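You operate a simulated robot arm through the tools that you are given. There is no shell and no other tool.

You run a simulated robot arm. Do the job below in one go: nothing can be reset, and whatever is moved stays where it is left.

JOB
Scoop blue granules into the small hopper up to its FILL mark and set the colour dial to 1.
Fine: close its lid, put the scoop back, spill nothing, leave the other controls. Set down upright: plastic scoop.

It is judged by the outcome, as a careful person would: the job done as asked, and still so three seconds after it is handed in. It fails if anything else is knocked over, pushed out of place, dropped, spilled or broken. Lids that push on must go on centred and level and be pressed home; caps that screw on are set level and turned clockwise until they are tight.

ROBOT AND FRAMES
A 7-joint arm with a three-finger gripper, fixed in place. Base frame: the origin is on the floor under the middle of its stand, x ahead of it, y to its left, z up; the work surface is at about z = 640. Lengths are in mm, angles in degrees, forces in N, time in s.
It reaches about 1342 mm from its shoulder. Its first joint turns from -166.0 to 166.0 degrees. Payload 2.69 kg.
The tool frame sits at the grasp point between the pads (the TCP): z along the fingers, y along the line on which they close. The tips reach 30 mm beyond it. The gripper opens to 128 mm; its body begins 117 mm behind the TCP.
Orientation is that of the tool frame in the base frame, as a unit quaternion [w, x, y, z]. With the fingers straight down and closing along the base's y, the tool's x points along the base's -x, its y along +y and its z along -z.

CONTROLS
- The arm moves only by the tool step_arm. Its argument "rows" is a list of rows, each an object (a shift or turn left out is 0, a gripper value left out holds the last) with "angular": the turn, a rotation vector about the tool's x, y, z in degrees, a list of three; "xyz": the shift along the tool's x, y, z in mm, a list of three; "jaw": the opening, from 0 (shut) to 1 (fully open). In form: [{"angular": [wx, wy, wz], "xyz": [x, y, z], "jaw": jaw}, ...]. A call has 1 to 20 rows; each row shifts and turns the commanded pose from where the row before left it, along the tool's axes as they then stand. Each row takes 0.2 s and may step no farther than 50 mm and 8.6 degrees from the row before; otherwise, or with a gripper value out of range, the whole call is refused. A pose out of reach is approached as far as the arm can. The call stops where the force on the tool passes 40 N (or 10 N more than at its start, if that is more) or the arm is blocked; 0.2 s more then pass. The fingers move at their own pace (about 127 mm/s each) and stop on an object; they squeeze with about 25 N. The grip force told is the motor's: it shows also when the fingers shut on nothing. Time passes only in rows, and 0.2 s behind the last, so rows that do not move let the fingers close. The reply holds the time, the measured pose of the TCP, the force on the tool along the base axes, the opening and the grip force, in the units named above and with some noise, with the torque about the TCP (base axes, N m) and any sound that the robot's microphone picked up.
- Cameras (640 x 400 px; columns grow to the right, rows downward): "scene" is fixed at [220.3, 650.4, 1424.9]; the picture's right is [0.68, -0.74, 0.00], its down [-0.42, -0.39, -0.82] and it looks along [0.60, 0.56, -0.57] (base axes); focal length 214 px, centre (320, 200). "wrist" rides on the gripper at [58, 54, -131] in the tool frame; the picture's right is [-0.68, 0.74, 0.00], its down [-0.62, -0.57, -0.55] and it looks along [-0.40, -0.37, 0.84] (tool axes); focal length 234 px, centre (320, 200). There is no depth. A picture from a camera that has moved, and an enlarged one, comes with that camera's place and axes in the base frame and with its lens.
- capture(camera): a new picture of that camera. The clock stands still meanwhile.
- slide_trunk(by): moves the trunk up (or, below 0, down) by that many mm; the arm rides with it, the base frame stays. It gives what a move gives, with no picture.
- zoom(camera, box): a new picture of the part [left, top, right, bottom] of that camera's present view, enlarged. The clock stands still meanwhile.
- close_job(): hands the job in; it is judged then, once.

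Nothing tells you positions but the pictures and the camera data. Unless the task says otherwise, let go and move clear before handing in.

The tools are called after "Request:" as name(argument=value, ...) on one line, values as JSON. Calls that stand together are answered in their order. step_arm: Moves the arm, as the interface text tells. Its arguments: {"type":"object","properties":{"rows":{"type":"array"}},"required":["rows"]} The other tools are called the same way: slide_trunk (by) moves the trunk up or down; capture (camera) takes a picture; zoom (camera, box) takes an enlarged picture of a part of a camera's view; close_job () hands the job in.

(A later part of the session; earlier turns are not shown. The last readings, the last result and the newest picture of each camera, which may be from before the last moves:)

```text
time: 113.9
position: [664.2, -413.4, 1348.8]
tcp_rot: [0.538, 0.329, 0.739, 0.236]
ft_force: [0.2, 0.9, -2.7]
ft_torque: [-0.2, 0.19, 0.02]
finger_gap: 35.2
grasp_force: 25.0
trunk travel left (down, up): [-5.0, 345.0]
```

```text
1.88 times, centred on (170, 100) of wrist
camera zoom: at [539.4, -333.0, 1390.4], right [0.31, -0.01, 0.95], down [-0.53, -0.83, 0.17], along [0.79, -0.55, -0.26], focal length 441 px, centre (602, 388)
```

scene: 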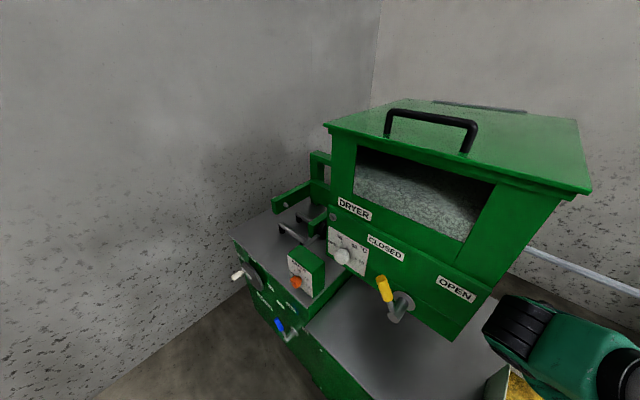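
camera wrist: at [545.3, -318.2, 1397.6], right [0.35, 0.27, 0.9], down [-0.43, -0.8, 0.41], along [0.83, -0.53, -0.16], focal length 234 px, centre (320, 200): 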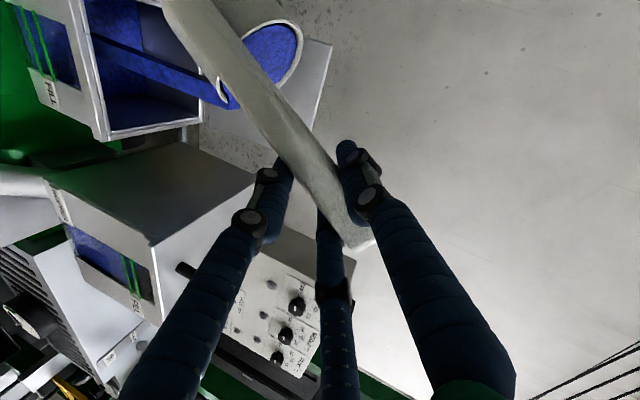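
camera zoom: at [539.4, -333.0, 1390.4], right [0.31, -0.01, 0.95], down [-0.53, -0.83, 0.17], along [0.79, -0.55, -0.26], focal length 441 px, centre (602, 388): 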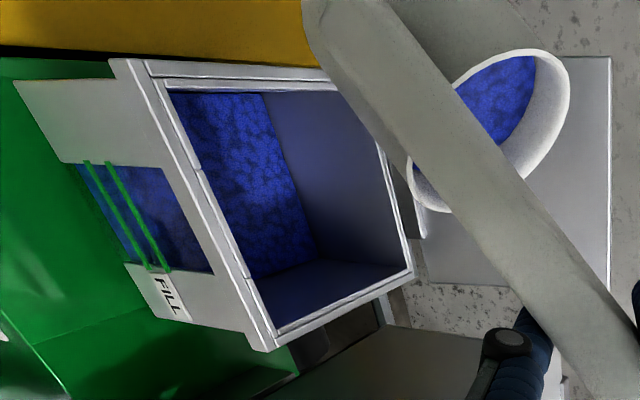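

About a third has gone in. One more small increment, then I'll check the window from a level viewpoint.

Request:
step_arm(rows=[{"xyz": [1.4, -12, -1]}, {"xyz": [1.4, -12, -1]}, {"angular": [-0.74, -0.67, 4]}, {"angular": [-0.78, -0.62, 4]}, {}, {}])

Request:
step_arm(rows=[{}])

Request:
step_arm(rows=[{}])

Request:
capture(camera="wrist")

Request:
zoom(camera="wrist", box=[0, 0, 340, 200])

```text
time: 115.3
position: [656.2, -425.9, 1331.0]
tcp_rot: [0.533, 0.375, 0.706, 0.278]
ft_force: [-0.6, 0.0, -2.1]
ft_torque: [-0.23, 0.19, 0.03]
finger_gap: 35.2
grasp_force: 25.5
trunk travel left (down, up): [-5.0, 345.0]
```

```text
time: 115.7
position: [657.4, -428.5, 1331.4]
tcp_rot: [0.533, 0.376, 0.705, 0.278]
ft_force: [0.0, 0.7, -3.2]
ft_torque: [-0.25, 0.14, -0.02]
finger_gap: 35.1
grasp_force: 24.3
trunk travel left (down, up): [-5.0, 345.0]
```

```text
time: 116.1
position: [658.1, -427.7, 1331.6]
tcp_rot: [0.533, 0.375, 0.706, 0.278]
ft_force: [0.1, 0.4, -3.8]
ft_torque: [-0.18, 0.2, -0.03]
finger_gap: 35.2
grasp_force: 25.3
trunk travel left (down, up): [-5.0, 345.0]
```

```text
taken
camera wrist: at [533.6, -347.6, 1379.4], right [0.27, -0.14, 0.95], down [-0.57, -0.82, 0.04], along [0.78, -0.55, -0.31], focal length 234 px, centre (320, 200)
```

wrist: 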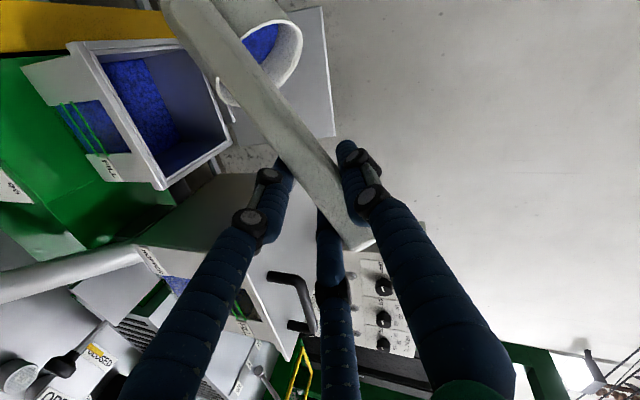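

```text
1.88 times, centred on (170, 100) of wrist
camera zoom: at [533.6, -347.6, 1379.4], right [0.27, -0.14, 0.95], down [-0.57, -0.82, 0.04], along [0.78, -0.55, -0.31], focal length 441 px, centre (602, 388)
```

zoom: 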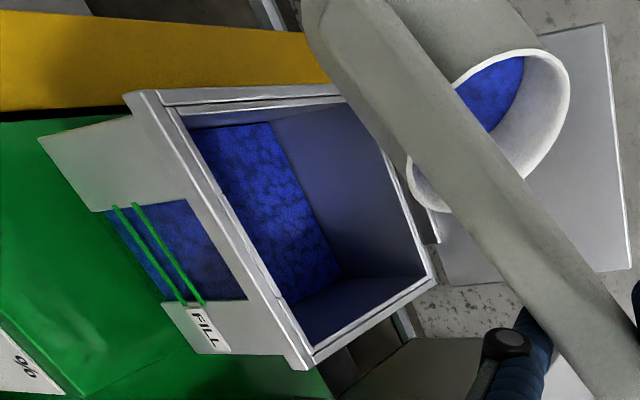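

The cup is a bit over half full and the level appears to have risen about 12 mm, still just under the lower line by my estimate. I'm pouring a bit more, keeping the lip centred.

Request:
step_arm(rows=[{"xyz": [-5.8, -4.8, -2.4]}, {"angular": [-0.83, -0.56, 3.5]}, {"angular": [-0.86, -0.51, 3.5]}, {"angular": [-0.89, -0.45, 3.5]}, {}, {}, {}])

Request:
capture(camera="wrist")

Request:
zoom(camera="wrist", box=[0, 0, 340, 200])

```text
time: 117.7
position: [655.1, -435.1, 1330.5]
tcp_rot: [0.522, 0.429, 0.655, 0.337]
ft_force: [0.3, -0.8, -1.1]
ft_torque: [-0.25, 0.18, 0.0]
finger_gap: 35.3
grasp_force: 24.6
trunk travel left (down, up): [-5.0, 345.0]
```

```text
taken
camera wrist: at [531.8, -358.6, 1386.3], right [0.21, -0.32, 0.92], down [-0.6, -0.79, -0.14], along [0.77, -0.53, -0.36], focal length 234 px, centre (320, 200)
```

wrist: 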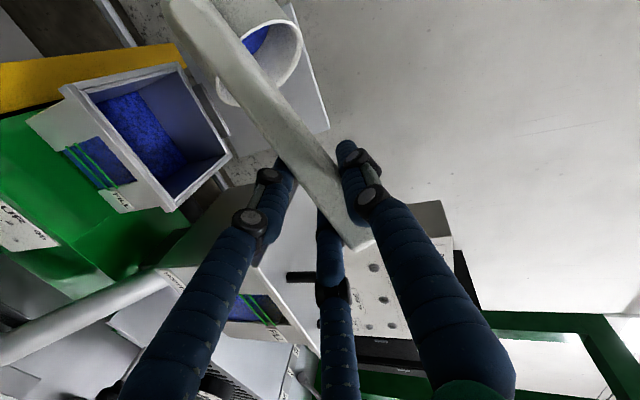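

```text
1.88 times, centred on (170, 100) of wrist
camera zoom: at [531.8, -358.6, 1386.3], right [0.21, -0.32, 0.92], down [-0.6, -0.79, -0.14], along [0.77, -0.53, -0.36], focal length 441 px, centre (602, 388)
```

zoom: 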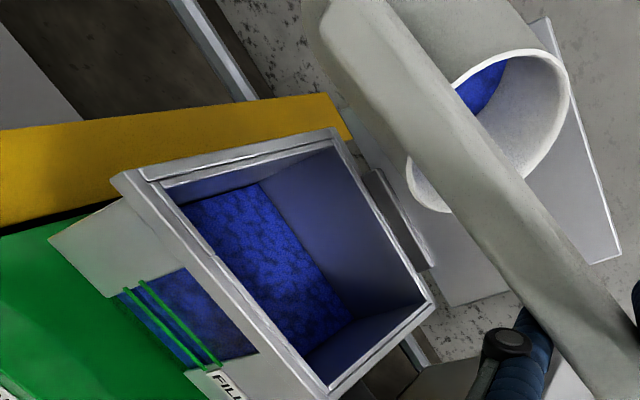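

Roughly 40% is left in the cup. I'm rolling back to a safe angle and moving to the front-left to read the FILL window from about its own height.

Request:
step_arm(rows=[{"angular": [0, 0, -6]}, {"angular": [0, 0, -6]}, {"angular": [0, 0, -6]}, {"angular": [0, 0, -6]}, {"angular": [0, 0, -6]}, {"angular": [0, 0, -6]}])

Request:
step_arm(rows=[{"xyz": [7, 10, -6]}, {"xyz": [14.7, 19.7, -12.5]}, {"xyz": [14.7, 19.7, -12.5]}, {"xyz": [14.7, 19.7, -12.5]}, {"xyz": [14.7, 19.7, -12.5]}, {"xyz": [14.7, 19.7, -12.5]}, {"xyz": [14.7, 19.7, -12.5]}, {"xyz": [14.7, 19.7, -12.5]}, {"xyz": [14.7, 19.7, -12.5]}, {"xyz": [7, 10, -6]}])

Request:
step_arm(rows=[{"xyz": [10, -6, 2.8]}, {"xyz": [21.1, -12.2, 5.65]}, {"xyz": [21.1, -12.2, 5.65]}, {"xyz": [21.1, -12.2, 5.65]}, {"xyz": [21.1, -12.2, 5.65]}, {"xyz": [21.1, -12.2, 5.65]}, {"xyz": [10, -6, 2.8]}])

Request:
capture(camera="wrist")

```text
time: 119.1
position: [653.8, -435.3, 1329.7]
tcp_rot: [0.601, 0.206, 0.755, 0.159]
ft_force: [0.4, -0.4, -1.4]
ft_torque: [-0.08, 0.13, -0.02]
finger_gap: 35.3
grasp_force: 25.2
trunk travel left (down, up): [-5.0, 345.0]
```

```text
time: 121.3
position: [540.4, -212.4, 1333.8]
tcp_rot: [0.602, 0.206, 0.755, 0.159]
ft_force: [0.4, -0.2, -2.2]
ft_torque: [-0.1, 0.18, -0.03]
finger_gap: 35.0
grasp_force: 25.2
trunk travel left (down, up): [-5.0, 345.0]
```

```text
time: 122.9
position: [541.4, -214.3, 1182.6]
tcp_rot: [0.602, 0.205, 0.755, 0.16]
ft_force: [-0.5, 0.6, -2.7]
ft_torque: [-0.13, 0.11, 0.0]
finger_gap: 35.0
grasp_force: 25.5
trunk travel left (down, up): [-5.0, 345.0]
```

```text
taken
camera wrist: at [407.6, -137.5, 1190.5], right [0.22, 0.3, 0.93], down [-0.48, -0.79, 0.37], along [0.85, -0.53, -0.03], focal length 234 px, centre (320, 200)
```

wrist: 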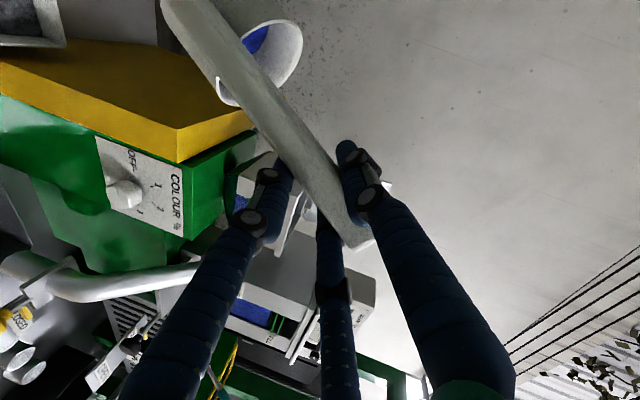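

A finger hides the small hopper in this view. Rolling the scoop back further should bring the window into the clear.

Request:
step_arm(rows=[{"angular": [0, 0, -6]}, {"angular": [0, 0, -6]}, {"angular": [0, 0, -6]}, {"angular": [0, 0, -6]}, {"angular": [0, 0, -6]}])

Request:
capture(camera="wrist")

Request:
zoom(camera="wrist", box=[150, 120, 290, 220])

```text
time: 124.1
position: [541.5, -213.9, 1183.9]
tcp_rot: [0.623, 0.002, 0.782, -0.002]
ft_force: [0.8, 0.2, -2.5]
ft_torque: [-0.02, 0.14, 0.0]
finger_gap: 35.3
grasp_force: 25.0
trunk travel left (down, up): [-5.0, 345.0]
```

```text
taken
camera wrist: at [399.8, -159.5, 1156.6], right [0.16, 0.74, 0.66], down [-0.4, -0.56, 0.72], along [0.9, -0.38, 0.21], focal length 234 px, centre (320, 200)
```

wrist: 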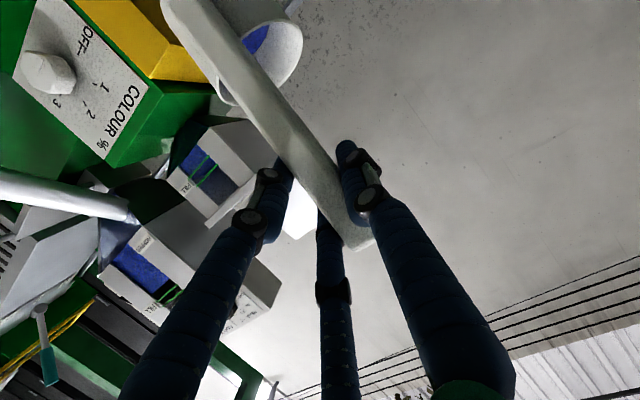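

```text
4.00 times, centred on (220, 170) of wrist
camera zoom: at [399.8, -159.5, 1156.6], right [0.16, 0.74, 0.66], down [-0.4, -0.56, 0.72], along [0.9, -0.38, 0.21], focal length 937 px, centre (720, 320)
```

zoom: 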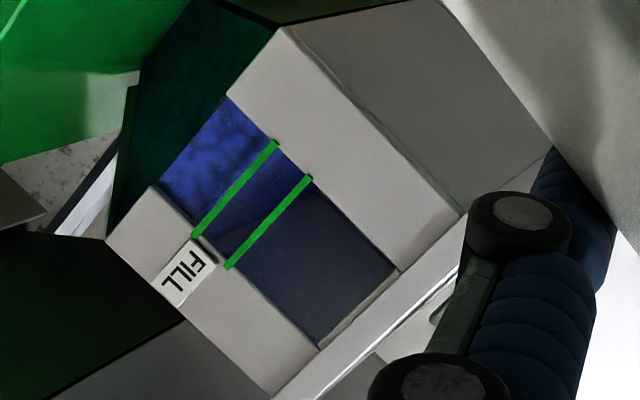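

This is a very clear view of the FILL window. I'm zooming in further to read the exact level.

Request:
zoom(camera="wrist", box=[180, 135, 250, 185])

Request:
zoom(camera="wrist", box=[195, 148, 235, 176])

Request:
zoom(camera="wrist", box=[0, 30, 170, 150])

```text
8.00 times, centred on (215, 160) of wrist
camera zoom: at [399.8, -159.5, 1156.6], right [0.16, 0.74, 0.66], down [-0.4, -0.56, 0.72], along [0.9, -0.38, 0.21], focal length 1873 px, centre (1160, 520)
```

zoom: 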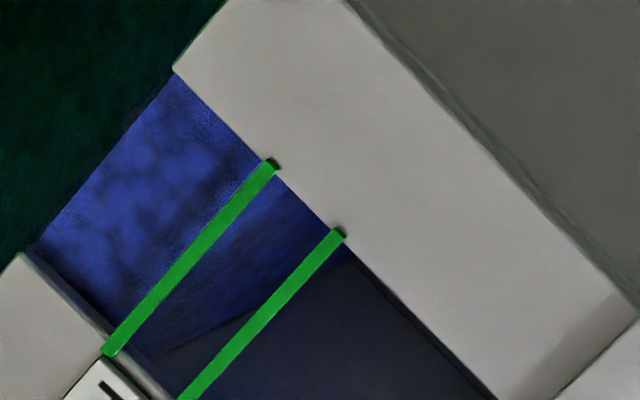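

```text
14.29 times, centred on (215, 162) of wrist
camera zoom: at [399.8, -159.5, 1156.6], right [0.16, 0.74, 0.66], down [-0.4, -0.56, 0.72], along [0.9, -0.38, 0.21], focal length 3345 px, centre (1820, 743)
```

zoom: 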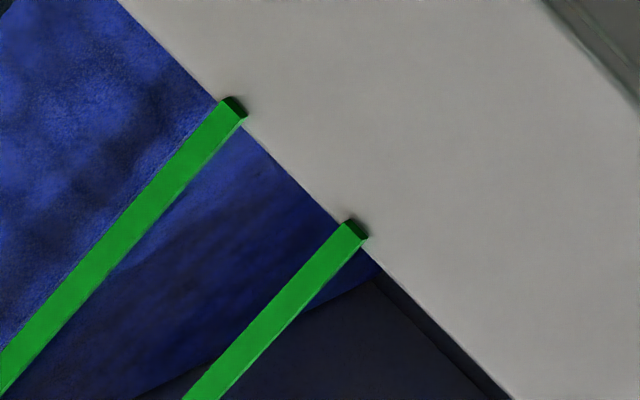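

```text
3.33 times, centred on (85, 90) of wrist
camera zoom: at [399.8, -159.5, 1156.6], right [0.16, 0.74, 0.66], down [-0.4, -0.56, 0.72], along [0.9, -0.38, 0.21], focal length 781 px, centre (1103, 567)
```

zoom: 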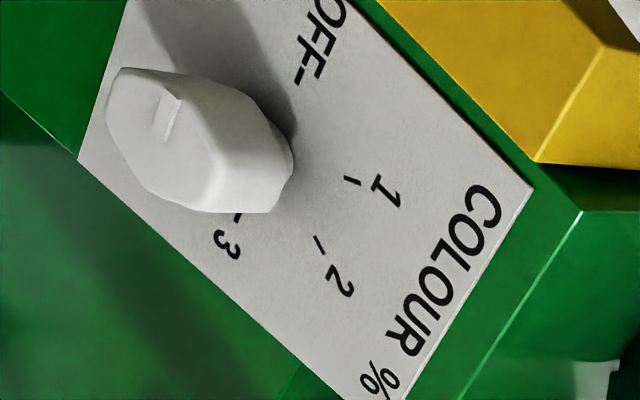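

The blue level is right about at the lower FILL line, so it needs roughly half the line spacing more. About a third of a scoop is left, and I'll pour most of it. The dial labels are also clear. Going back over the hopper by the same path.

Request:
step_arm(rows=[{"xyz": [-12, 0, -2.7]}, {"xyz": [-23.4, 0, -5.35]}, {"xyz": [-23.4, 0, -5.35]}, {"xyz": [-23.4, 0, -5.35]}, {"xyz": [-23.4, 0, -5.35]}, {"xyz": [-23.4, 0, -5.35]}, {"xyz": [-23.4, 0, -5.35]}, {"xyz": [-23.4, 0, -5.35]}, {"xyz": [-12, 0, -2.7]}])

Request:
step_arm(rows=[{"xyz": [-1.2, -11.6, 5]}, {"xyz": [-2.3, -23.3, 10]}, {"xyz": [-2.3, -23.3, 10]}, {"xyz": [-2.3, -23.3, 10]}, {"xyz": [-2.3, -23.3, 10]}, {"xyz": [-2.3, -23.3, 10]}, {"xyz": [-2.3, -23.3, 10]}, {"xyz": [-2.3, -23.3, 10]}, {"xyz": [-2.3, -23.3, 10]}, {"xyz": [-2.3, -23.3, 10]}, {"xyz": [-1.2, -11.6, 5]}])

Request:
capture(camera="wrist")

```text
time: 126.1
position: [541.9, -214.2, 1376.0]
tcp_rot: [0.622, 0.004, 0.783, -0.003]
ft_force: [-1.1, 0.0, -2.2]
ft_torque: [-0.03, 0.14, -0.02]
finger_gap: 35.4
grasp_force: 24.7
trunk travel left (down, up): [-5.0, 345.0]
```

```text
time: 128.7
position: [657.3, -415.4, 1391.0]
tcp_rot: [0.627, -0.019, 0.779, 0.005]
ft_force: [0.3, -0.5, -2.3]
ft_torque: [-0.01, 0.11, 0.04]
finger_gap: 35.0
grasp_force: 24.9
trunk travel left (down, up): [-5.0, 345.0]
stopped in row 11: the arm was blocked; the commanded pose is now the measured one
```

```text
taken
camera wrist: at [513.7, -367.3, 1362.0], right [0.12, 0.75, 0.65], down [-0.38, -0.57, 0.73], along [0.92, -0.33, 0.22], focal length 234 px, centre (320, 200)
```

wrist: 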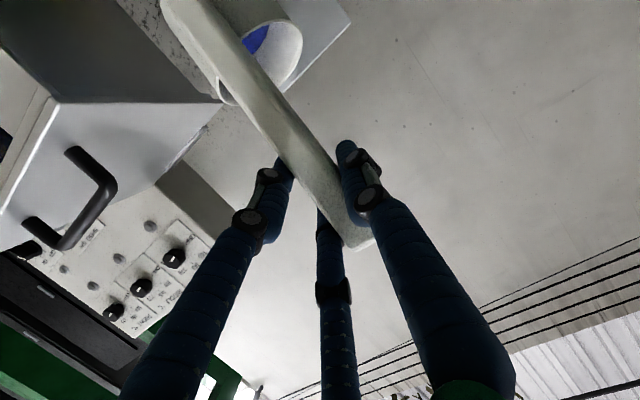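

The arm stopped near a joint limit without touching anything, and the cup is still over the hopper. I'm rolling toward the pouring side, which moves away from that limit.

Request:
step_arm(rows=[{"angular": [0, 0, 6]}, {"angular": [0, 0, 6.5]}, {"angular": [0, 0, 6.5]}, {"angular": [0, 0, 6.5]}, {"angular": [0, 0, 6.5]}, {"angular": [0, 0, 6.5]}])

Request:
capture(camera="wrist")

```text
time: 130.1
position: [655.9, -418.9, 1392.0]
tcp_rot: [0.591, 0.24, 0.741, 0.211]
ft_force: [-0.8, 0.5, -2.1]
ft_torque: [-0.15, 0.15, -0.01]
finger_gap: 35.2
grasp_force: 24.9
trunk travel left (down, up): [-5.0, 345.0]
```

```text
taken
camera wrist: at [521.3, -343.9, 1407.2], right [0.2, 0.18, 0.96], down [-0.48, -0.84, 0.26], along [0.85, -0.52, -0.09], focal length 234 px, centre (320, 200)
```

wrist: 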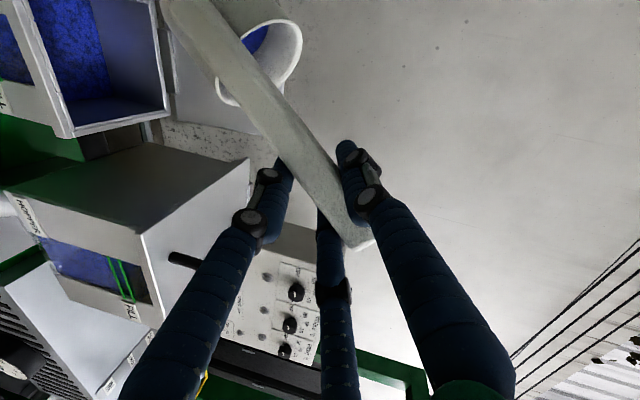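

Good. I'm rolling further to just before flow starts, lowering toward the opening, then tilting in small steps to pour most of the rest.

Request:
step_arm(rows=[{"angular": [0, 0, 6]}, {"angular": [0, 0, 6]}, {"angular": [0, 0, 6]}, {"angular": [0, 0, 6]}, {"xyz": [4.3, -26.3, 1.5]}, {"xyz": [4.3, -26.3, 1.5]}, {"xyz": [4.3, -26.3, 1.5]}])

Request:
capture(camera="wrist")

```text
time: 131.7
position: [646.9, -442.9, 1318.0]
tcp_rot: [0.534, 0.387, 0.675, 0.329]
ft_force: [-0.5, -0.4, -2.0]
ft_torque: [-0.19, 0.18, -0.02]
finger_gap: 35.1
grasp_force: 25.2
trunk travel left (down, up): [-5.0, 345.0]
```

```text
taken
camera wrist: at [519.3, -369.8, 1365.3], right [0.21, -0.24, 0.95], down [-0.55, -0.83, -0.08], along [0.8, -0.51, -0.31], focal length 234 px, centre (320, 200)
```

wrist: 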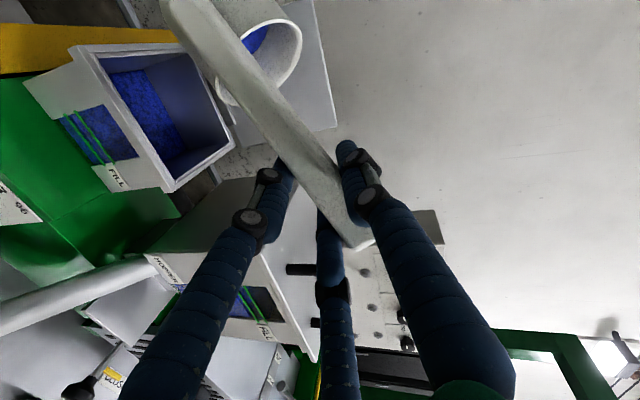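

In position. I'm tilting on in 4° steps to pour most of the remainder, leaving a little behind.

Request:
step_arm(rows=[{"angular": [-0.72, -0.35, 4]}, {"angular": [-0.74, -0.3, 4]}, {"angular": [-0.76, -0.25, 4]}, {"angular": [-0.77, -0.2, 4]}, {"angular": [-0.78, -0.15, 4]}, {}, {}, {}])

Request:
capture(camera="wrist")

Request:
zoom(camera="wrist", box=[20, 0, 340, 220])

```text
time: 133.5
position: [644.1, -443.9, 1318.3]
tcp_rot: [0.49, 0.485, 0.58, 0.435]
ft_force: [-0.2, 0.4, -2.7]
ft_torque: [-0.18, 0.12, -0.01]
finger_gap: 35.0
grasp_force: 24.7
trunk travel left (down, up): [-5.0, 345.0]
```

```text
taken
camera wrist: at [518.2, -381.1, 1381.0], right [0.14, -0.56, 0.82], down [-0.59, -0.71, -0.39], along [0.8, -0.43, -0.42], focal length 234 px, centre (320, 200)
```

wrist: 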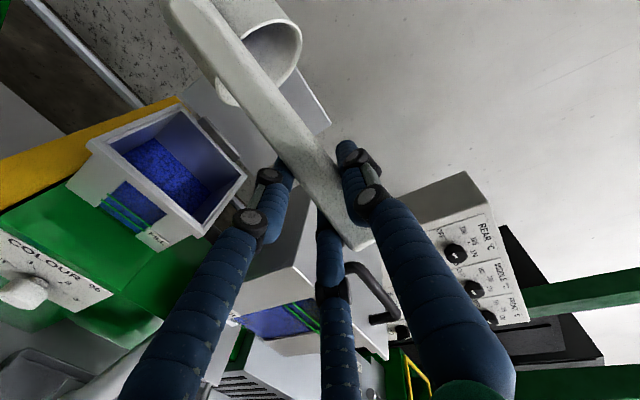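

```text
1.82 times, centred on (180, 110) of wrist
camera zoom: at [518.2, -381.1, 1381.0], right [0.14, -0.56, 0.82], down [-0.59, -0.71, -0.39], along [0.8, -0.43, -0.42], focal length 426 px, centre (574, 364)
```

zoom: 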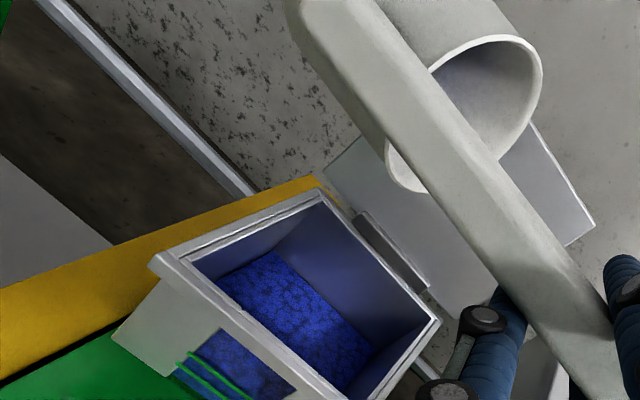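

The cup looks almost empty now. I'm rolling back, rising, and returning to the viewing position to read the FILL window again.

Request:
step_arm(rows=[{"xyz": [-4, 27, -4]}, {"xyz": [-4, 27, -4]}, {"angular": [0, 0, -6]}, {"angular": [0, 0, -6]}, {"angular": [0, 0, -6]}, {"angular": [0, 0, -6]}, {"angular": [0, 0, -6]}, {"angular": [0, 0, -6]}, {"angular": [0, 0, -6]}, {"angular": [0, 0, -6]}])

Request:
step_arm(rows=[{"xyz": [7, 9, -5]}, {"xyz": [13.8, 18.5, -9.6]}, {"xyz": [13.8, 18.5, -9.6]}, {"xyz": [13.8, 18.5, -9.6]}, {"xyz": [13.8, 18.5, -9.6]}, {"xyz": [13.8, 18.5, -9.6]}, {"xyz": [13.8, 18.5, -9.6]}, {"xyz": [13.8, 18.5, -9.6]}, {"xyz": [13.8, 18.5, -9.6]}, {"xyz": [13.8, 18.5, -9.6]}])

Request:
step_arm(rows=[{"xyz": [10, -6.5, 1.7]}, {"xyz": [19.9, -13, 3.4]}, {"xyz": [19.9, -13, 3.4]}, {"xyz": [19.9, -13, 3.4]}, {"xyz": [19.9, -13, 3.4]}, {"xyz": [19.9, -13, 3.4]}, {"xyz": [19.9, -13, 3.4]}, {"angular": [0, 0, -6.5]}, {"angular": [0, 0, -6.5]}, {"angular": [0, 0, -6.5]}, {"angular": [0, 0, -6.5]}, {"angular": [0, 0, -6.5]}])

Request:
capture(camera="wrist")

```text
time: 135.7
position: [643.2, -444.2, 1373.0]
tcp_rot: [0.624, 0.206, 0.727, 0.198]
ft_force: [-0.5, 0.8, -1.3]
ft_torque: [-0.08, 0.1, 0.03]
finger_gap: 34.8
grasp_force: 24.5
trunk travel left (down, up): [-5.0, 345.0]
```

```text
time: 137.9
position: [545.5, -227.7, 1374.5]
tcp_rot: [0.624, 0.208, 0.727, 0.197]
ft_force: [-0.5, -0.1, -1.7]
ft_torque: [-0.08, 0.15, 0.0]
finger_gap: 34.8
grasp_force: 25.2
trunk travel left (down, up): [-5.0, 345.0]
```

```text
time: 140.5
position: [546.1, -226.6, 1217.6]
tcp_rot: [0.654, -0.006, 0.756, 0.015]
ft_force: [0.8, 0.1, -1.8]
ft_torque: [-0.01, 0.12, -0.03]
finger_gap: 35.0
grasp_force: 24.3
trunk travel left (down, up): [-5.0, 345.0]
```

```text
taken
camera wrist: at [404.6, -176.3, 1179.9], right [0.08, 0.73, 0.68], down [-0.44, -0.59, 0.68], along [0.9, -0.35, 0.27], focal length 234 px, centre (320, 200)
```

wrist: 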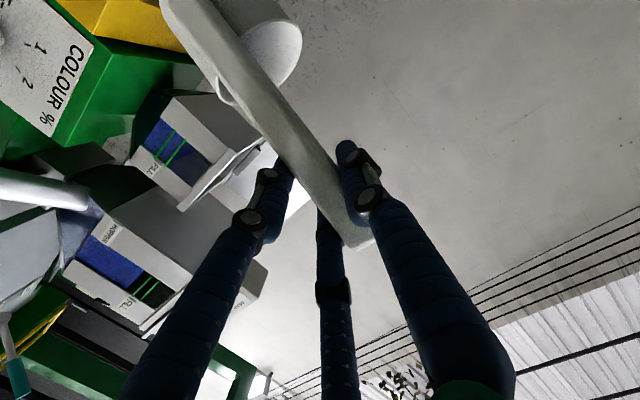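

Request:
zoom(camera="wrist", box=[130, 90, 270, 220])

Request:
zoom(camera="wrist", box=[140, 115, 210, 185])

Request:
zoom(camera="wrist", box=[210, 0, 320, 120])

```text
3.08 times, centred on (200, 155) of wrist
camera zoom: at [404.6, -176.3, 1179.9], right [0.08, 0.73, 0.68], down [-0.44, -0.59, 0.68], along [0.9, -0.35, 0.27], focal length 720 px, centre (689, 338)
```

zoom: 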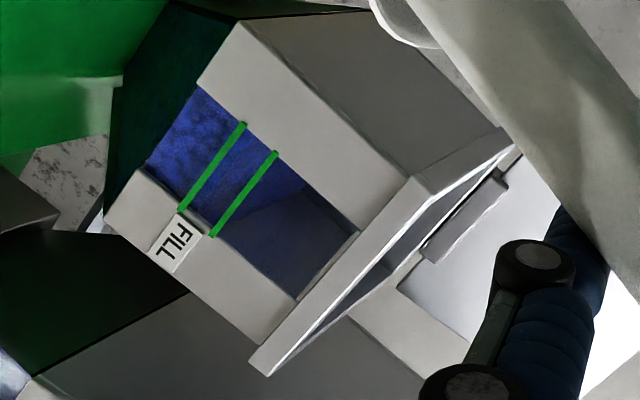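

```text
5.71 times, centred on (175, 150) of wrist
camera zoom: at [404.6, -176.3, 1179.9], right [0.08, 0.73, 0.68], down [-0.44, -0.59, 0.68], along [0.9, -0.35, 0.27], focal length 1338 px, centre (1149, 486)
```

zoom: 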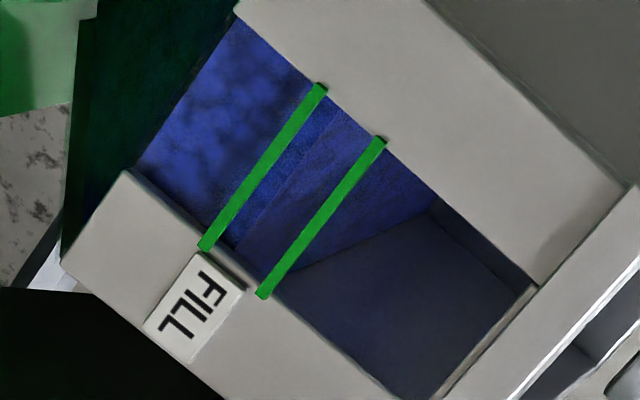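

```text
3.33 times, centred on (265, 60) of wrist
camera zoom: at [404.6, -176.3, 1179.9], right [0.08, 0.73, 0.68], down [-0.44, -0.59, 0.68], along [0.9, -0.35, 0.27], focal length 781 px, centre (503, 667)
```

zoom: 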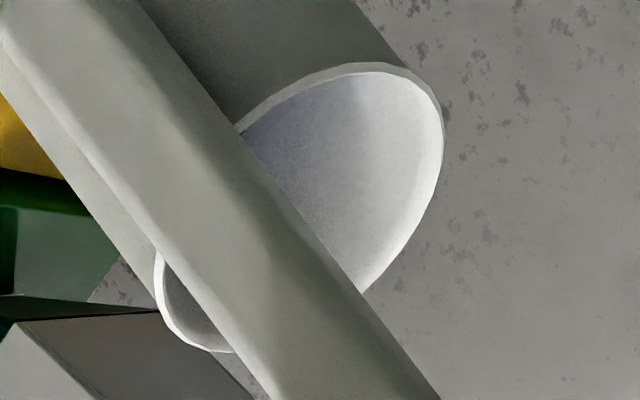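

I can see the granule edge between the two green lines. I'm zooming closer to confirm.

Request:
zoom(camera="wrist", box=[155, 120, 200, 160])

Request:
zoom(camera="wrist", box=[160, 130, 185, 152])

```text
10.00 times, centred on (178, 140) of wrist
camera zoom: at [404.6, -176.3, 1179.9], right [0.08, 0.73, 0.68], down [-0.44, -0.59, 0.68], along [0.9, -0.35, 0.27], focal length 2342 px, centre (1745, 800)
```

zoom: 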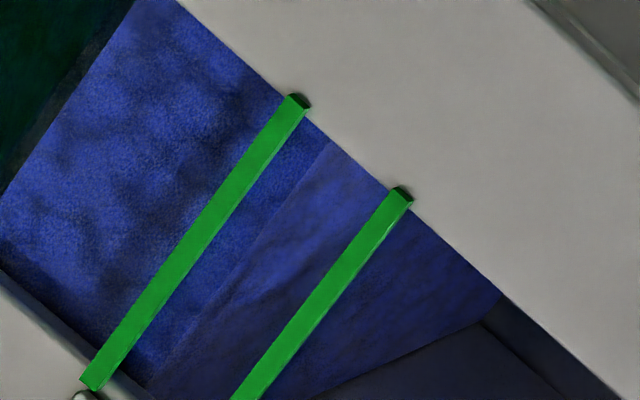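

```text
16.00 times, centred on (172, 141) of wrist
camera zoom: at [404.6, -176.3, 1179.9], right [0.08, 0.73, 0.68], down [-0.44, -0.59, 0.68], along [0.9, -0.35, 0.27], focal length 3747 px, centre (2680, 1144)
```

zoom: 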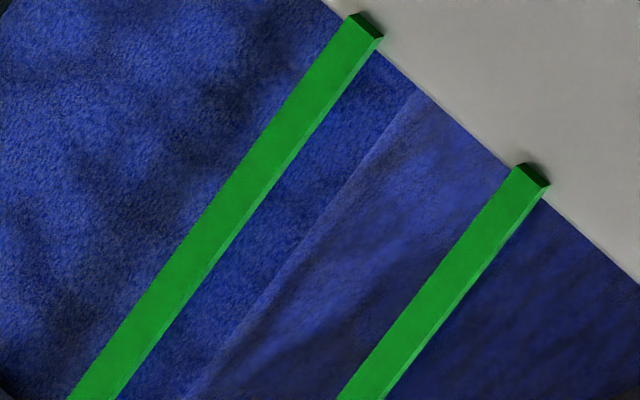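

The granule edge sits about a third of the way up between the two FILL lines, so it is inside the mark. Only a little remains in the scoop, and emptying it into the hopper should keep the level between the lines. I'm going back the same way.

Request:
step_arm(rows=[{"xyz": [-12, 0, -1.7]}, {"xyz": [-23.8, 0, -3.5]}, {"xyz": [-23.8, 0, -3.5]}, {"xyz": [-23.8, 0, -3.5]}, {"xyz": [-23.8, 0, -3.5]}, {"xyz": [-23.8, 0, -3.5]}, {"xyz": [-20, 0, -3]}, {"angular": [0, 0, 6.6]}, {"angular": [0, 0, 6.6]}, {"angular": [0, 0, 6.6]}, {"angular": [0, 0, 6.6]}, {"angular": [0, 0, 6.6]}])

Request:
step_arm(rows=[{"xyz": [-7, -9.2, 4.8]}, {"xyz": [-13.8, -18.5, 9.6]}, {"xyz": [-13.8, -18.5, 9.6]}, {"xyz": [-13.8, -18.5, 9.6]}, {"xyz": [-13.8, -18.5, 9.6]}, {"xyz": [-13.8, -18.5, 9.6]}, {"xyz": [-13.8, -18.5, 9.6]}, {"xyz": [-13.8, -18.5, 9.6]}, {"xyz": [-13.8, -18.5, 9.6]}, {"xyz": [-13.8, -18.5, 9.6]}])

Request:
capture(camera="wrist")

```text
time: 143.1
position: [545.9, -229.2, 1370.9]
tcp_rot: [0.623, 0.211, 0.726, 0.201]
ft_force: [0.0, 0.5, -2.4]
ft_torque: [-0.1, 0.09, -0.06]
finger_gap: 35.0
grasp_force: 25.4
trunk travel left (down, up): [-5.0, 345.0]
```

```text
time: 145.3
position: [643.7, -444.4, 1365.8]
tcp_rot: [0.623, 0.21, 0.726, 0.2]
ft_force: [0.6, 4.7, -0.8]
ft_torque: [-0.15, 0.31, -0.44]
finger_gap: 34.9
grasp_force: 24.8
trunk travel left (down, up): [-5.0, 345.0]
```

```text
taken
camera wrist: at [507.3, -371.1, 1368.3], right [0.13, 0.24, 0.96], down [-0.49, -0.83, 0.27], along [0.86, -0.51, 0.01], focal length 234 px, centre (320, 200)
```

wrist: 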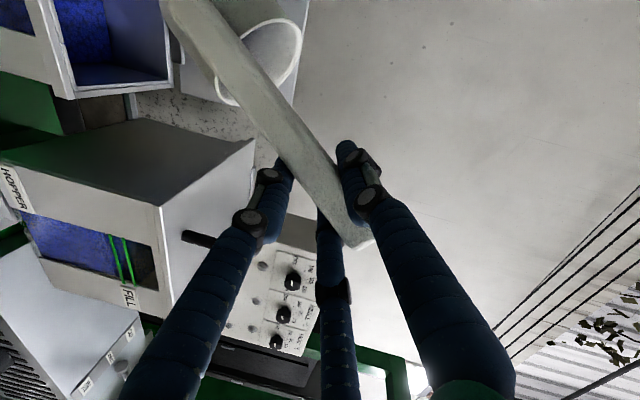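

There is a small sideways force reading. I'm checking whether it is real contact before continuing.

Request:
step_arm(rows=[{}])

Request:
zoom(camera="wrist", box=[0, 0, 340, 200])

```text
time: 145.7
position: [643.3, -446.6, 1367.2]
tcp_rot: [0.623, 0.211, 0.726, 0.2]
ft_force: [-1.0, -0.7, -2.2]
ft_torque: [-0.09, 0.11, 0.08]
finger_gap: 35.2
grasp_force: 25.1
trunk travel left (down, up): [-5.0, 345.0]
```

```text
1.88 times, centred on (170, 100) of wrist
camera zoom: at [507.2, -373.9, 1368.4], right [0.13, 0.24, 0.96], down [-0.49, -0.83, 0.27], along [0.86, -0.51, 0.01], focal length 441 px, centre (602, 388)
```

zoom: 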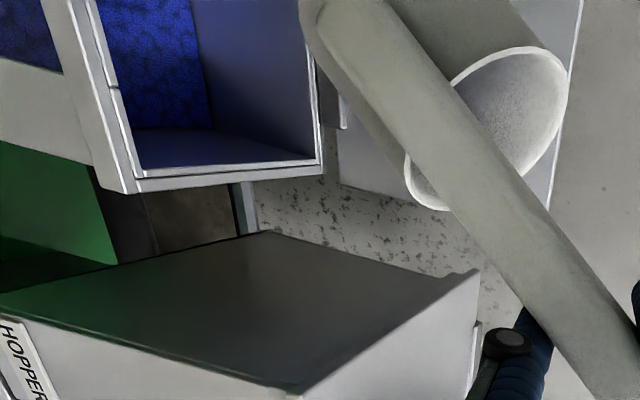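

That was just motion noise. I'm rolling on and lowering in stages to tip the last granules into the middle of the opening.

Request:
step_arm(rows=[{"angular": [0, 0, 5.9]}, {"angular": [0, 0, 5.9]}, {"angular": [0, 0, 5.9]}, {"angular": [0, 0, 5.9]}, {"angular": [0, 0, 5.9]}, {"angular": [0, 0, 5.9]}, {"angular": [0, 0, 5.9]}, {"xyz": [4.4, -28, 2.3]}, {"xyz": [4.4, -28, 2.3]}, {"xyz": [4.4, -28, 2.3]}])

Request:
capture(camera="wrist")

```text
time: 147.9
position: [637.6, -454.6, 1283.1]
tcp_rot: [0.513, 0.453, 0.605, 0.408]
ft_force: [-0.3, -0.5, -2.1]
ft_torque: [-0.17, 0.12, -0.02]
finger_gap: 35.0
grasp_force: 25.2
trunk travel left (down, up): [-5.0, 345.0]
```

```text
taken
camera wrist: at [510.1, -387.7, 1339.6], right [0.14, -0.46, 0.87], down [-0.58, -0.76, -0.31], along [0.81, -0.46, -0.37], focal length 234 px, centre (320, 200)
```

wrist: 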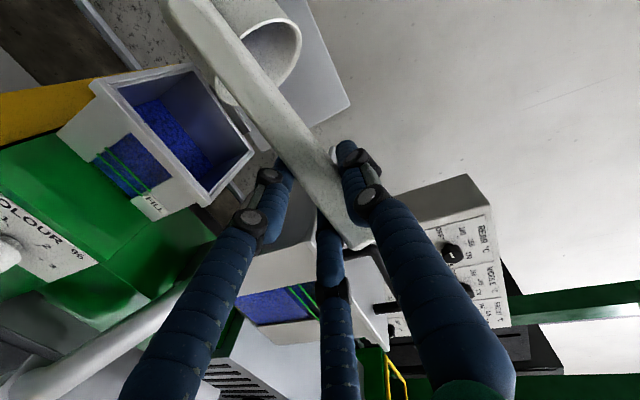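

The lip is centred over the opening. Now the final tip past 120° to empty the scoop.

Request:
step_arm(rows=[{"angular": [-0.97, -0.26, 6]}, {"angular": [-0.99, -0.16, 6]}, {"angular": [-1, -0.05, 6]}, {"angular": [-1, 0.05, 6]}, {"angular": [-0.99, 0.16, 6]}, {"xyz": [-4.9, -22.2, -2.8]}, {"xyz": [-4.9, -22.2, -2.8]}, {"angular": [-0.58, 0.16, 6]}, {"angular": [-0.56, 0.2, 6]}, {"angular": [-0.54, 0.27, 6]}, {"angular": [-0.5, 0.33, 6]}, {"angular": [-0.47, 0.37, 6]}, {}, {}, {}])

Request:
capture(camera="wrist")

Request:
zoom(camera="wrist", box=[100, 0, 380, 240])

```text
time: 151.1
position: [630.9, -451.7, 1236.3]
tcp_rot: [0.262, 0.653, 0.276, 0.655]
ft_force: [0.0, -0.4, -1.6]
ft_torque: [-0.1, 0.12, -0.01]
finger_gap: 35.0
grasp_force: 25.3
trunk travel left (down, up): [-5.0, 345.0]
```

```text
taken
camera wrist: at [498.7, -452.2, 1318.1], right [0.02, -1.0, 0.04], down [-0.55, -0.04, -0.83], along [0.83, 0.0, -0.55], focal length 234 px, centre (320, 200)
```

wrist: 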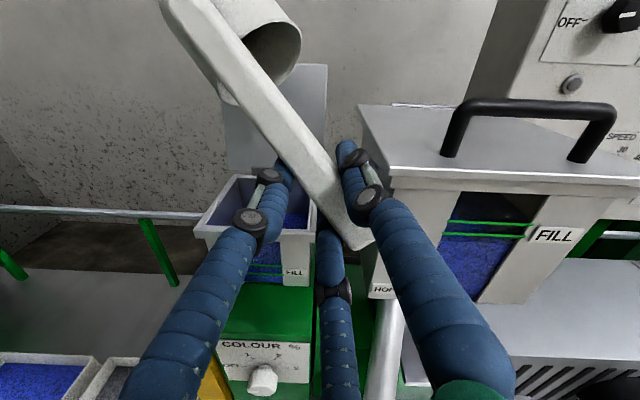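

```text
1.67 times, centred on (240, 120) of wrist
camera zoom: at [498.7, -452.2, 1318.1], right [0.02, -1.0, 0.04], down [-0.55, -0.04, -0.83], along [0.83, 0.0, -0.55], focal length 390 px, centre (453, 333)
```

zoom: 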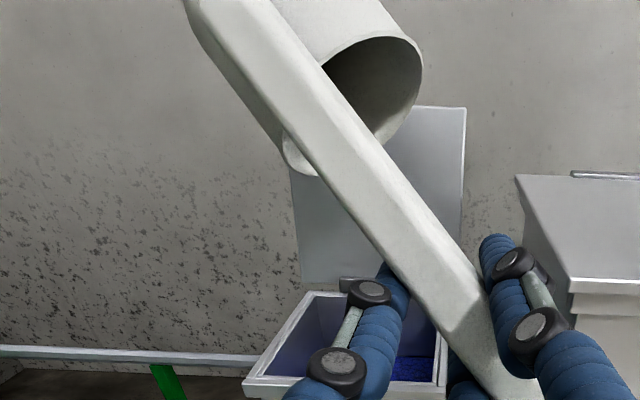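

The view is upright now, and the cup reads as empty by weight and shows no blue. I'm checking the hopper, the surroundings for spills, and the dial.

Request:
zoom(camera="wrist", box=[190, 160, 330, 310])

Request:
zoom(camera="wrist", box=[200, 320, 320, 400])

Request:
zoom(camera="wrist", box=[0, 180, 240, 400])

```text
2.67 times, centred on (260, 235) of wrist
camera zoom: at [498.7, -452.2, 1318.1], right [0.02, -1.0, 0.04], down [-0.55, -0.04, -0.83], along [0.83, 0.0, -0.55], focal length 624 px, centre (480, 107)
```

zoom: 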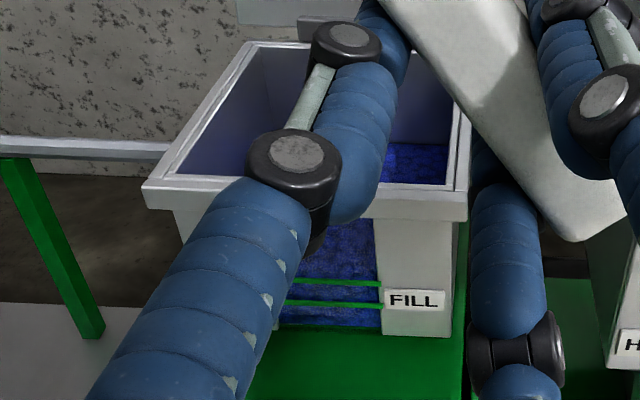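

```text
5.00 times, centred on (260, 360) of wrist
camera zoom: at [498.7, -452.2, 1318.1], right [0.02, -1.0, 0.04], down [-0.55, -0.04, -0.83], along [0.83, 0.0, -0.55], focal length 1171 px, centre (620, -600)
```

zoom: 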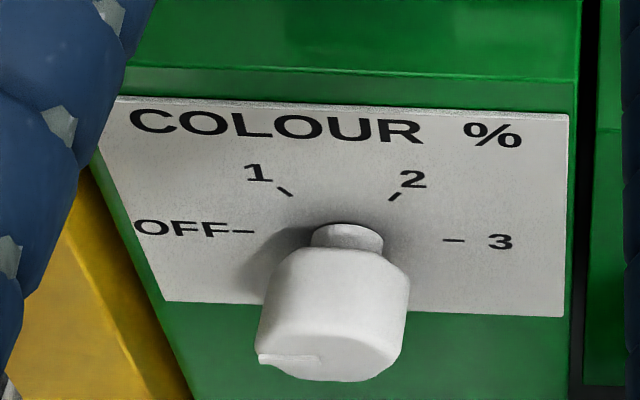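

```text
1.82 times, centred on (120, 290) of wrist
camera zoom: at [498.7, -452.2, 1318.1], right [0.02, -1.0, 0.04], down [-0.55, -0.04, -0.83], along [0.83, 0.0, -0.55], focal length 426 px, centre (684, 36)
```

zoom: 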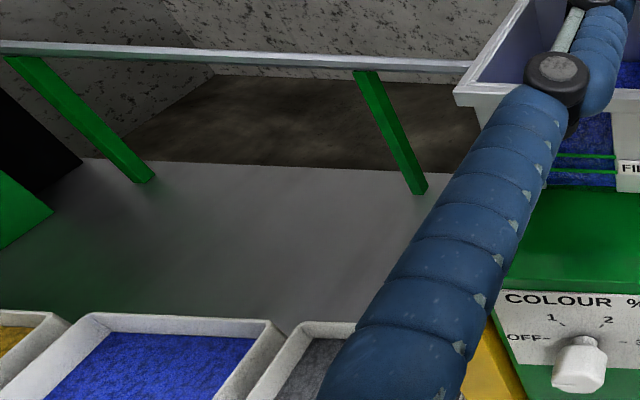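

The dial pointer is at OFF, with 1 about 60° clockwise from it, and I see no spill. I'm raising the empty scoop and rolling it back upright, moving away from the hopper.

Request:
step_arm(rows=[{"xyz": [18.5, 18.3, -6]}, {"xyz": [18.5, 18.3, -6]}, {"xyz": [18.5, 18.3, -6]}, {"xyz": [18.5, 18.3, -6]}, {"xyz": [18.5, 18.3, -6]}, {"angular": [0, 0, -8]}, {"angular": [0, 0, -8]}, {"angular": [0, 0, -8]}, {"angular": [0, 0, -8]}, {"angular": [0, 0, -8]}, {"angular": [0, 0, -8]}, {"angular": [0, 0, -8]}, {"angular": [0, 0, -8]}, {"angular": [0, 0, -8]}, {"angular": [0, 0, -8]}, {"angular": [0, 0, -8]}, {"angular": [0, 0, -8]}])

Request:
capture(camera="wrist")

```text
time: 154.7
position: [601.6, -453.4, 1368.6]
tcp_rot: [0.662, 0.231, 0.67, 0.243]
ft_force: [0.4, -0.5, -1.6]
ft_torque: [-0.03, 0.02, 0.01]
finger_gap: 34.6
grasp_force: 25.0
trunk travel left (down, up): [-5.0, 345.0]
```

```text
taken
camera wrist: at [467.1, -377.3, 1358.3], right [0.0, 0.14, 0.99], down [-0.53, -0.84, 0.12], along [0.85, -0.52, 0.08], focal length 234 px, centre (320, 200)
```

wrist: 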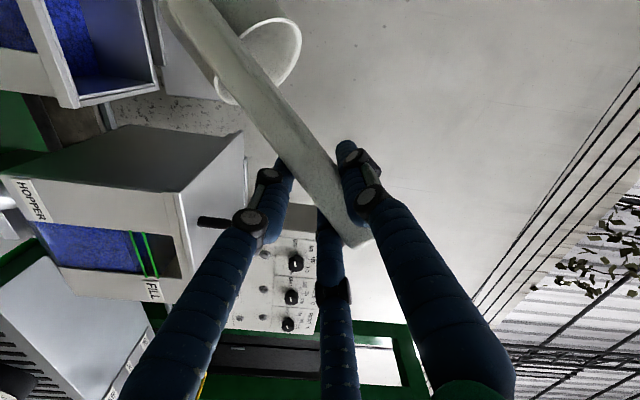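

I'm moving left away from the hoppers, then rolling fully upright and restoring the carry pitch.

Request:
step_arm(rows=[{"xyz": [18.2, 22.4, 6.3]}, {"xyz": [18.2, 22.4, 6.3]}, {"xyz": [18.2, 22.4, 6.3]}, {"xyz": [18.2, 22.4, 6.3]}, {"xyz": [18.2, 22.4, 6.3]}, {"xyz": [18.2, 22.4, 6.3]}, {"xyz": [18.2, 22.4, 6.3]}, {"angular": [0, 0, -7.7]}, {"angular": [0, 0, -7.7]}, {"angular": [0, 0, -7.7]}, {"angular": [0, 0, -7.7]}, {"angular": [0, 0, -7.7]}, {"angular": [0, 6.5, 0]}, {"angular": [0, 6.5, 0]}, {"angular": [0, 6.5, 0]}, {"angular": [0, 6.5, 0]}])

Request:
capture(camera="wrist")

```text
time: 158.1
position: [641.1, -250.6, 1368.5]
tcp_rot: [0.528, -0.005, 0.849, 0.011]
ft_force: [-1.1, 0.2, -0.5]
ft_torque: [-0.02, -0.01, 0.01]
finger_gap: 34.7
grasp_force: 24.7
trunk travel left (down, up): [-5.0, 345.0]
```

```text
taken
camera wrist: at [494.9, -199.3, 1375.1], right [0.28, 0.73, 0.62], down [-0.21, -0.58, 0.79], along [0.94, -0.35, -0.01], focal length 234 px, centre (320, 200)
```

wrist: 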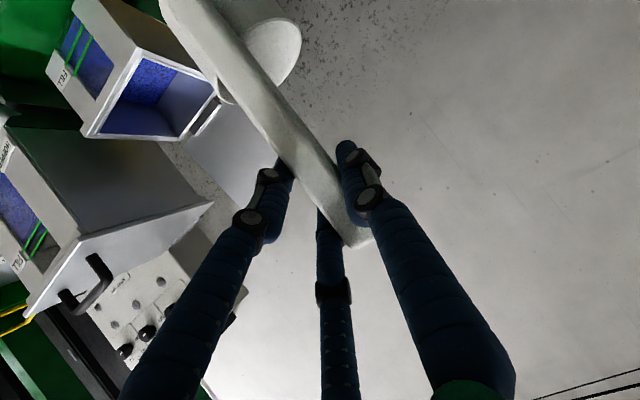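

The scoop is upright and empty. I'm carrying it back left along the same high path.

Request:
step_arm(rows=[{"xyz": [-12.1, 30.6, 15]}, {"xyz": [-12.1, 30.6, 15]}, {"xyz": [-12.1, 30.6, 15]}, {"xyz": [-12.1, 30.6, 15]}, {"xyz": [-12.1, 30.6, 15]}, {"xyz": [1.4, 38, -2.8]}, {"xyz": [1.4, 38, -2.8]}, {"xyz": [1.4, 38, -2.8]}, {"xyz": [1.4, 38, -2.8]}, {"xyz": [1.4, 38, -2.8]}, {"xyz": [1.4, 38, -2.8]}, {"xyz": [1.4, 38, -2.8]}, {"xyz": [1.4, 38, -2.8]}, {"xyz": [1.4, 38, -2.8]}, {"xyz": [8.2, 36, -16.6]}, {"xyz": [8.2, 36, -16.6]}, {"xyz": [8.2, 36, -16.6]}, {"xyz": [8.2, 36, -16.6]}])

Request:
capture(camera="wrist")

```text
time: 161.9
position: [617.7, 390.1, 1399.6]
tcp_rot: [0.529, -0.005, 0.849, 0.011]
ft_force: [0.0, -0.9, -0.7]
ft_torque: [-0.01, 0.04, 0.05]
finger_gap: 34.7
grasp_force: 25.3
trunk travel left (down, up): [-5.0, 345.0]
```

```text
taken
camera wrist: at [471.3, 440.6, 1406.5], right [0.28, 0.73, 0.62], down [-0.21, -0.58, 0.79], along [0.94, -0.35, -0.01], focal length 234 px, centre (320, 200)
```

wrist: 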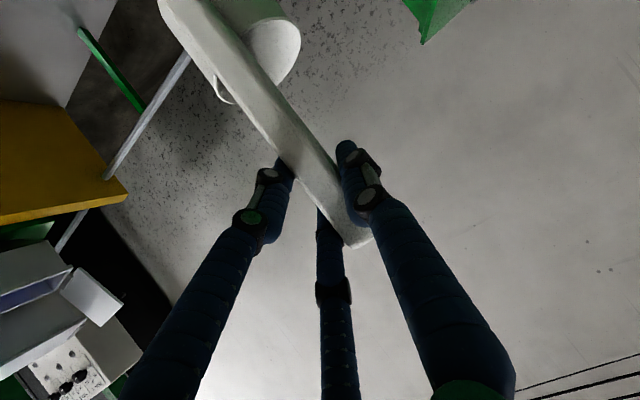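

I'm descending toward the home spot along the earlier path.

Request:
step_arm(rows=[{"xyz": [31.5, 0.5, 3.9]}, {"xyz": [31.5, 0.5, 3.9]}, {"xyz": [31.5, 0.5, 3.9]}, {"xyz": [31.5, 0.5, 3.9]}, {"xyz": [31.5, 0.5, 3.9]}, {"xyz": [31.5, 0.5, 3.9]}, {"xyz": [31.5, 0.5, 3.9]}, {"xyz": [31.5, 0.5, 3.9]}, {"xyz": [31.5, 0.5, 3.9]}, {"xyz": [31.5, 0.5, 3.9]}, {"xyz": [18.3, 23.8, 8.1]}, {"xyz": [18.3, 23.8, 8.1]}, {"xyz": [18.3, 23.8, 8.1]}, {"xyz": [18.3, 23.8, 8.1]}, {"xyz": [18.3, 23.8, 8.1]}])

Request:
capture(camera="wrist")

Request:
zoom(camera="scene", box=[380, 300, 540, 400])

```text
time: 165.1
position: [508.1, 516.8, 999.4]
tcp_rot: [0.528, -0.005, 0.849, 0.011]
ft_force: [0.1, -1.2, -0.4]
ft_torque: [-0.01, 0.07, 0.04]
finger_gap: 35.2
grasp_force: 25.0
trunk travel left (down, up): [-5.0, 345.0]
```

```text
taken
camera wrist: at [362.1, 568.3, 1006.4], right [0.28, 0.73, 0.62], down [-0.21, -0.58, 0.79], along [0.94, -0.35, -0.01], focal length 234 px, centre (320, 200)
```

wrist: 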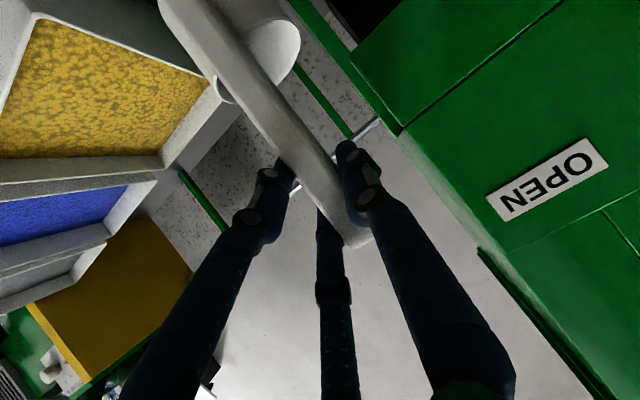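

```text
4.00 times, centred on (460, 350) of scene
camera zoom: at [220.3, 650.4, 1424.9], right [0.68, -0.74, 0.0], down [-0.42, -0.39, -0.82], along [0.6, 0.56, -0.57], focal length 858 px, centre (-240, -400)
```

zoom: 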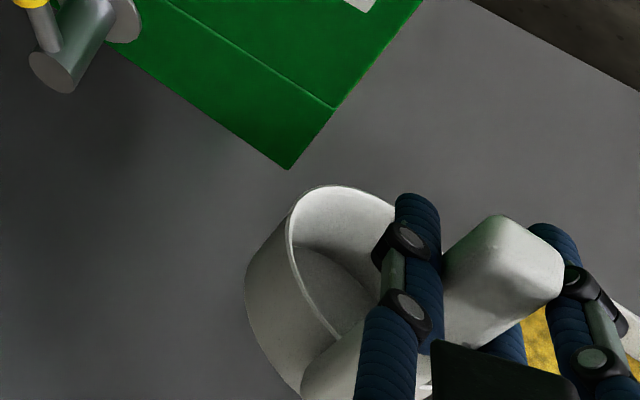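

The scoop is empty and upright. I'm lowering to just above the bench at its original spot.

Request:
step_arm(rows=[{"xyz": [23.5, 0, 12.7]}, {"xyz": [23.5, 0, 12.7]}, {"xyz": [23.5, 0, 12.7]}, {"xyz": [23.5, 0, 12.7]}, {"xyz": [23.5, 0, 12.7]}, {"xyz": [18, 0, 9.7]}, {"xyz": [9, 0, 4.4]}])

Request:
step_arm(rows=[{"xyz": [2.7, 0, 1.3]}, {"xyz": [2.7, 0, 1.3]}])

Request:
zoom(camera="scene", box=[400, 340, 500, 400])

```text
time: 166.7
position: [512.6, 517.8, 835.0]
tcp_rot: [0.528, -0.006, 0.849, 0.012]
ft_force: [0.7, -1.0, -0.4]
ft_torque: [0.0, 0.04, 0.0]
finger_gap: 34.9
grasp_force: 25.7
trunk travel left (down, up): [-5.0, 345.0]
```

```text
time: 167.3
position: [513.8, 518.7, 833.2]
tcp_rot: [0.529, -0.005, 0.848, 0.013]
ft_force: [-5.7, -0.2, 18.8]
ft_torque: [-0.28, -0.41, -0.06]
finger_gap: 34.7
grasp_force: 24.8
trunk travel left (down, up): [-5.0, 345.0]
```

```text
6.40 times, centred on (450, 370) of scene
camera zoom: at [220.3, 650.4, 1424.9], right [0.68, -0.74, 0.0], down [-0.42, -0.39, -0.82], along [0.6, 0.56, -0.57], focal length 1373 px, centre (-512, -888)
```

zoom: 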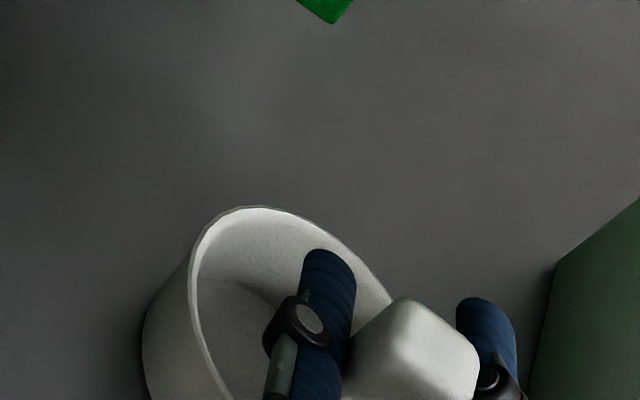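

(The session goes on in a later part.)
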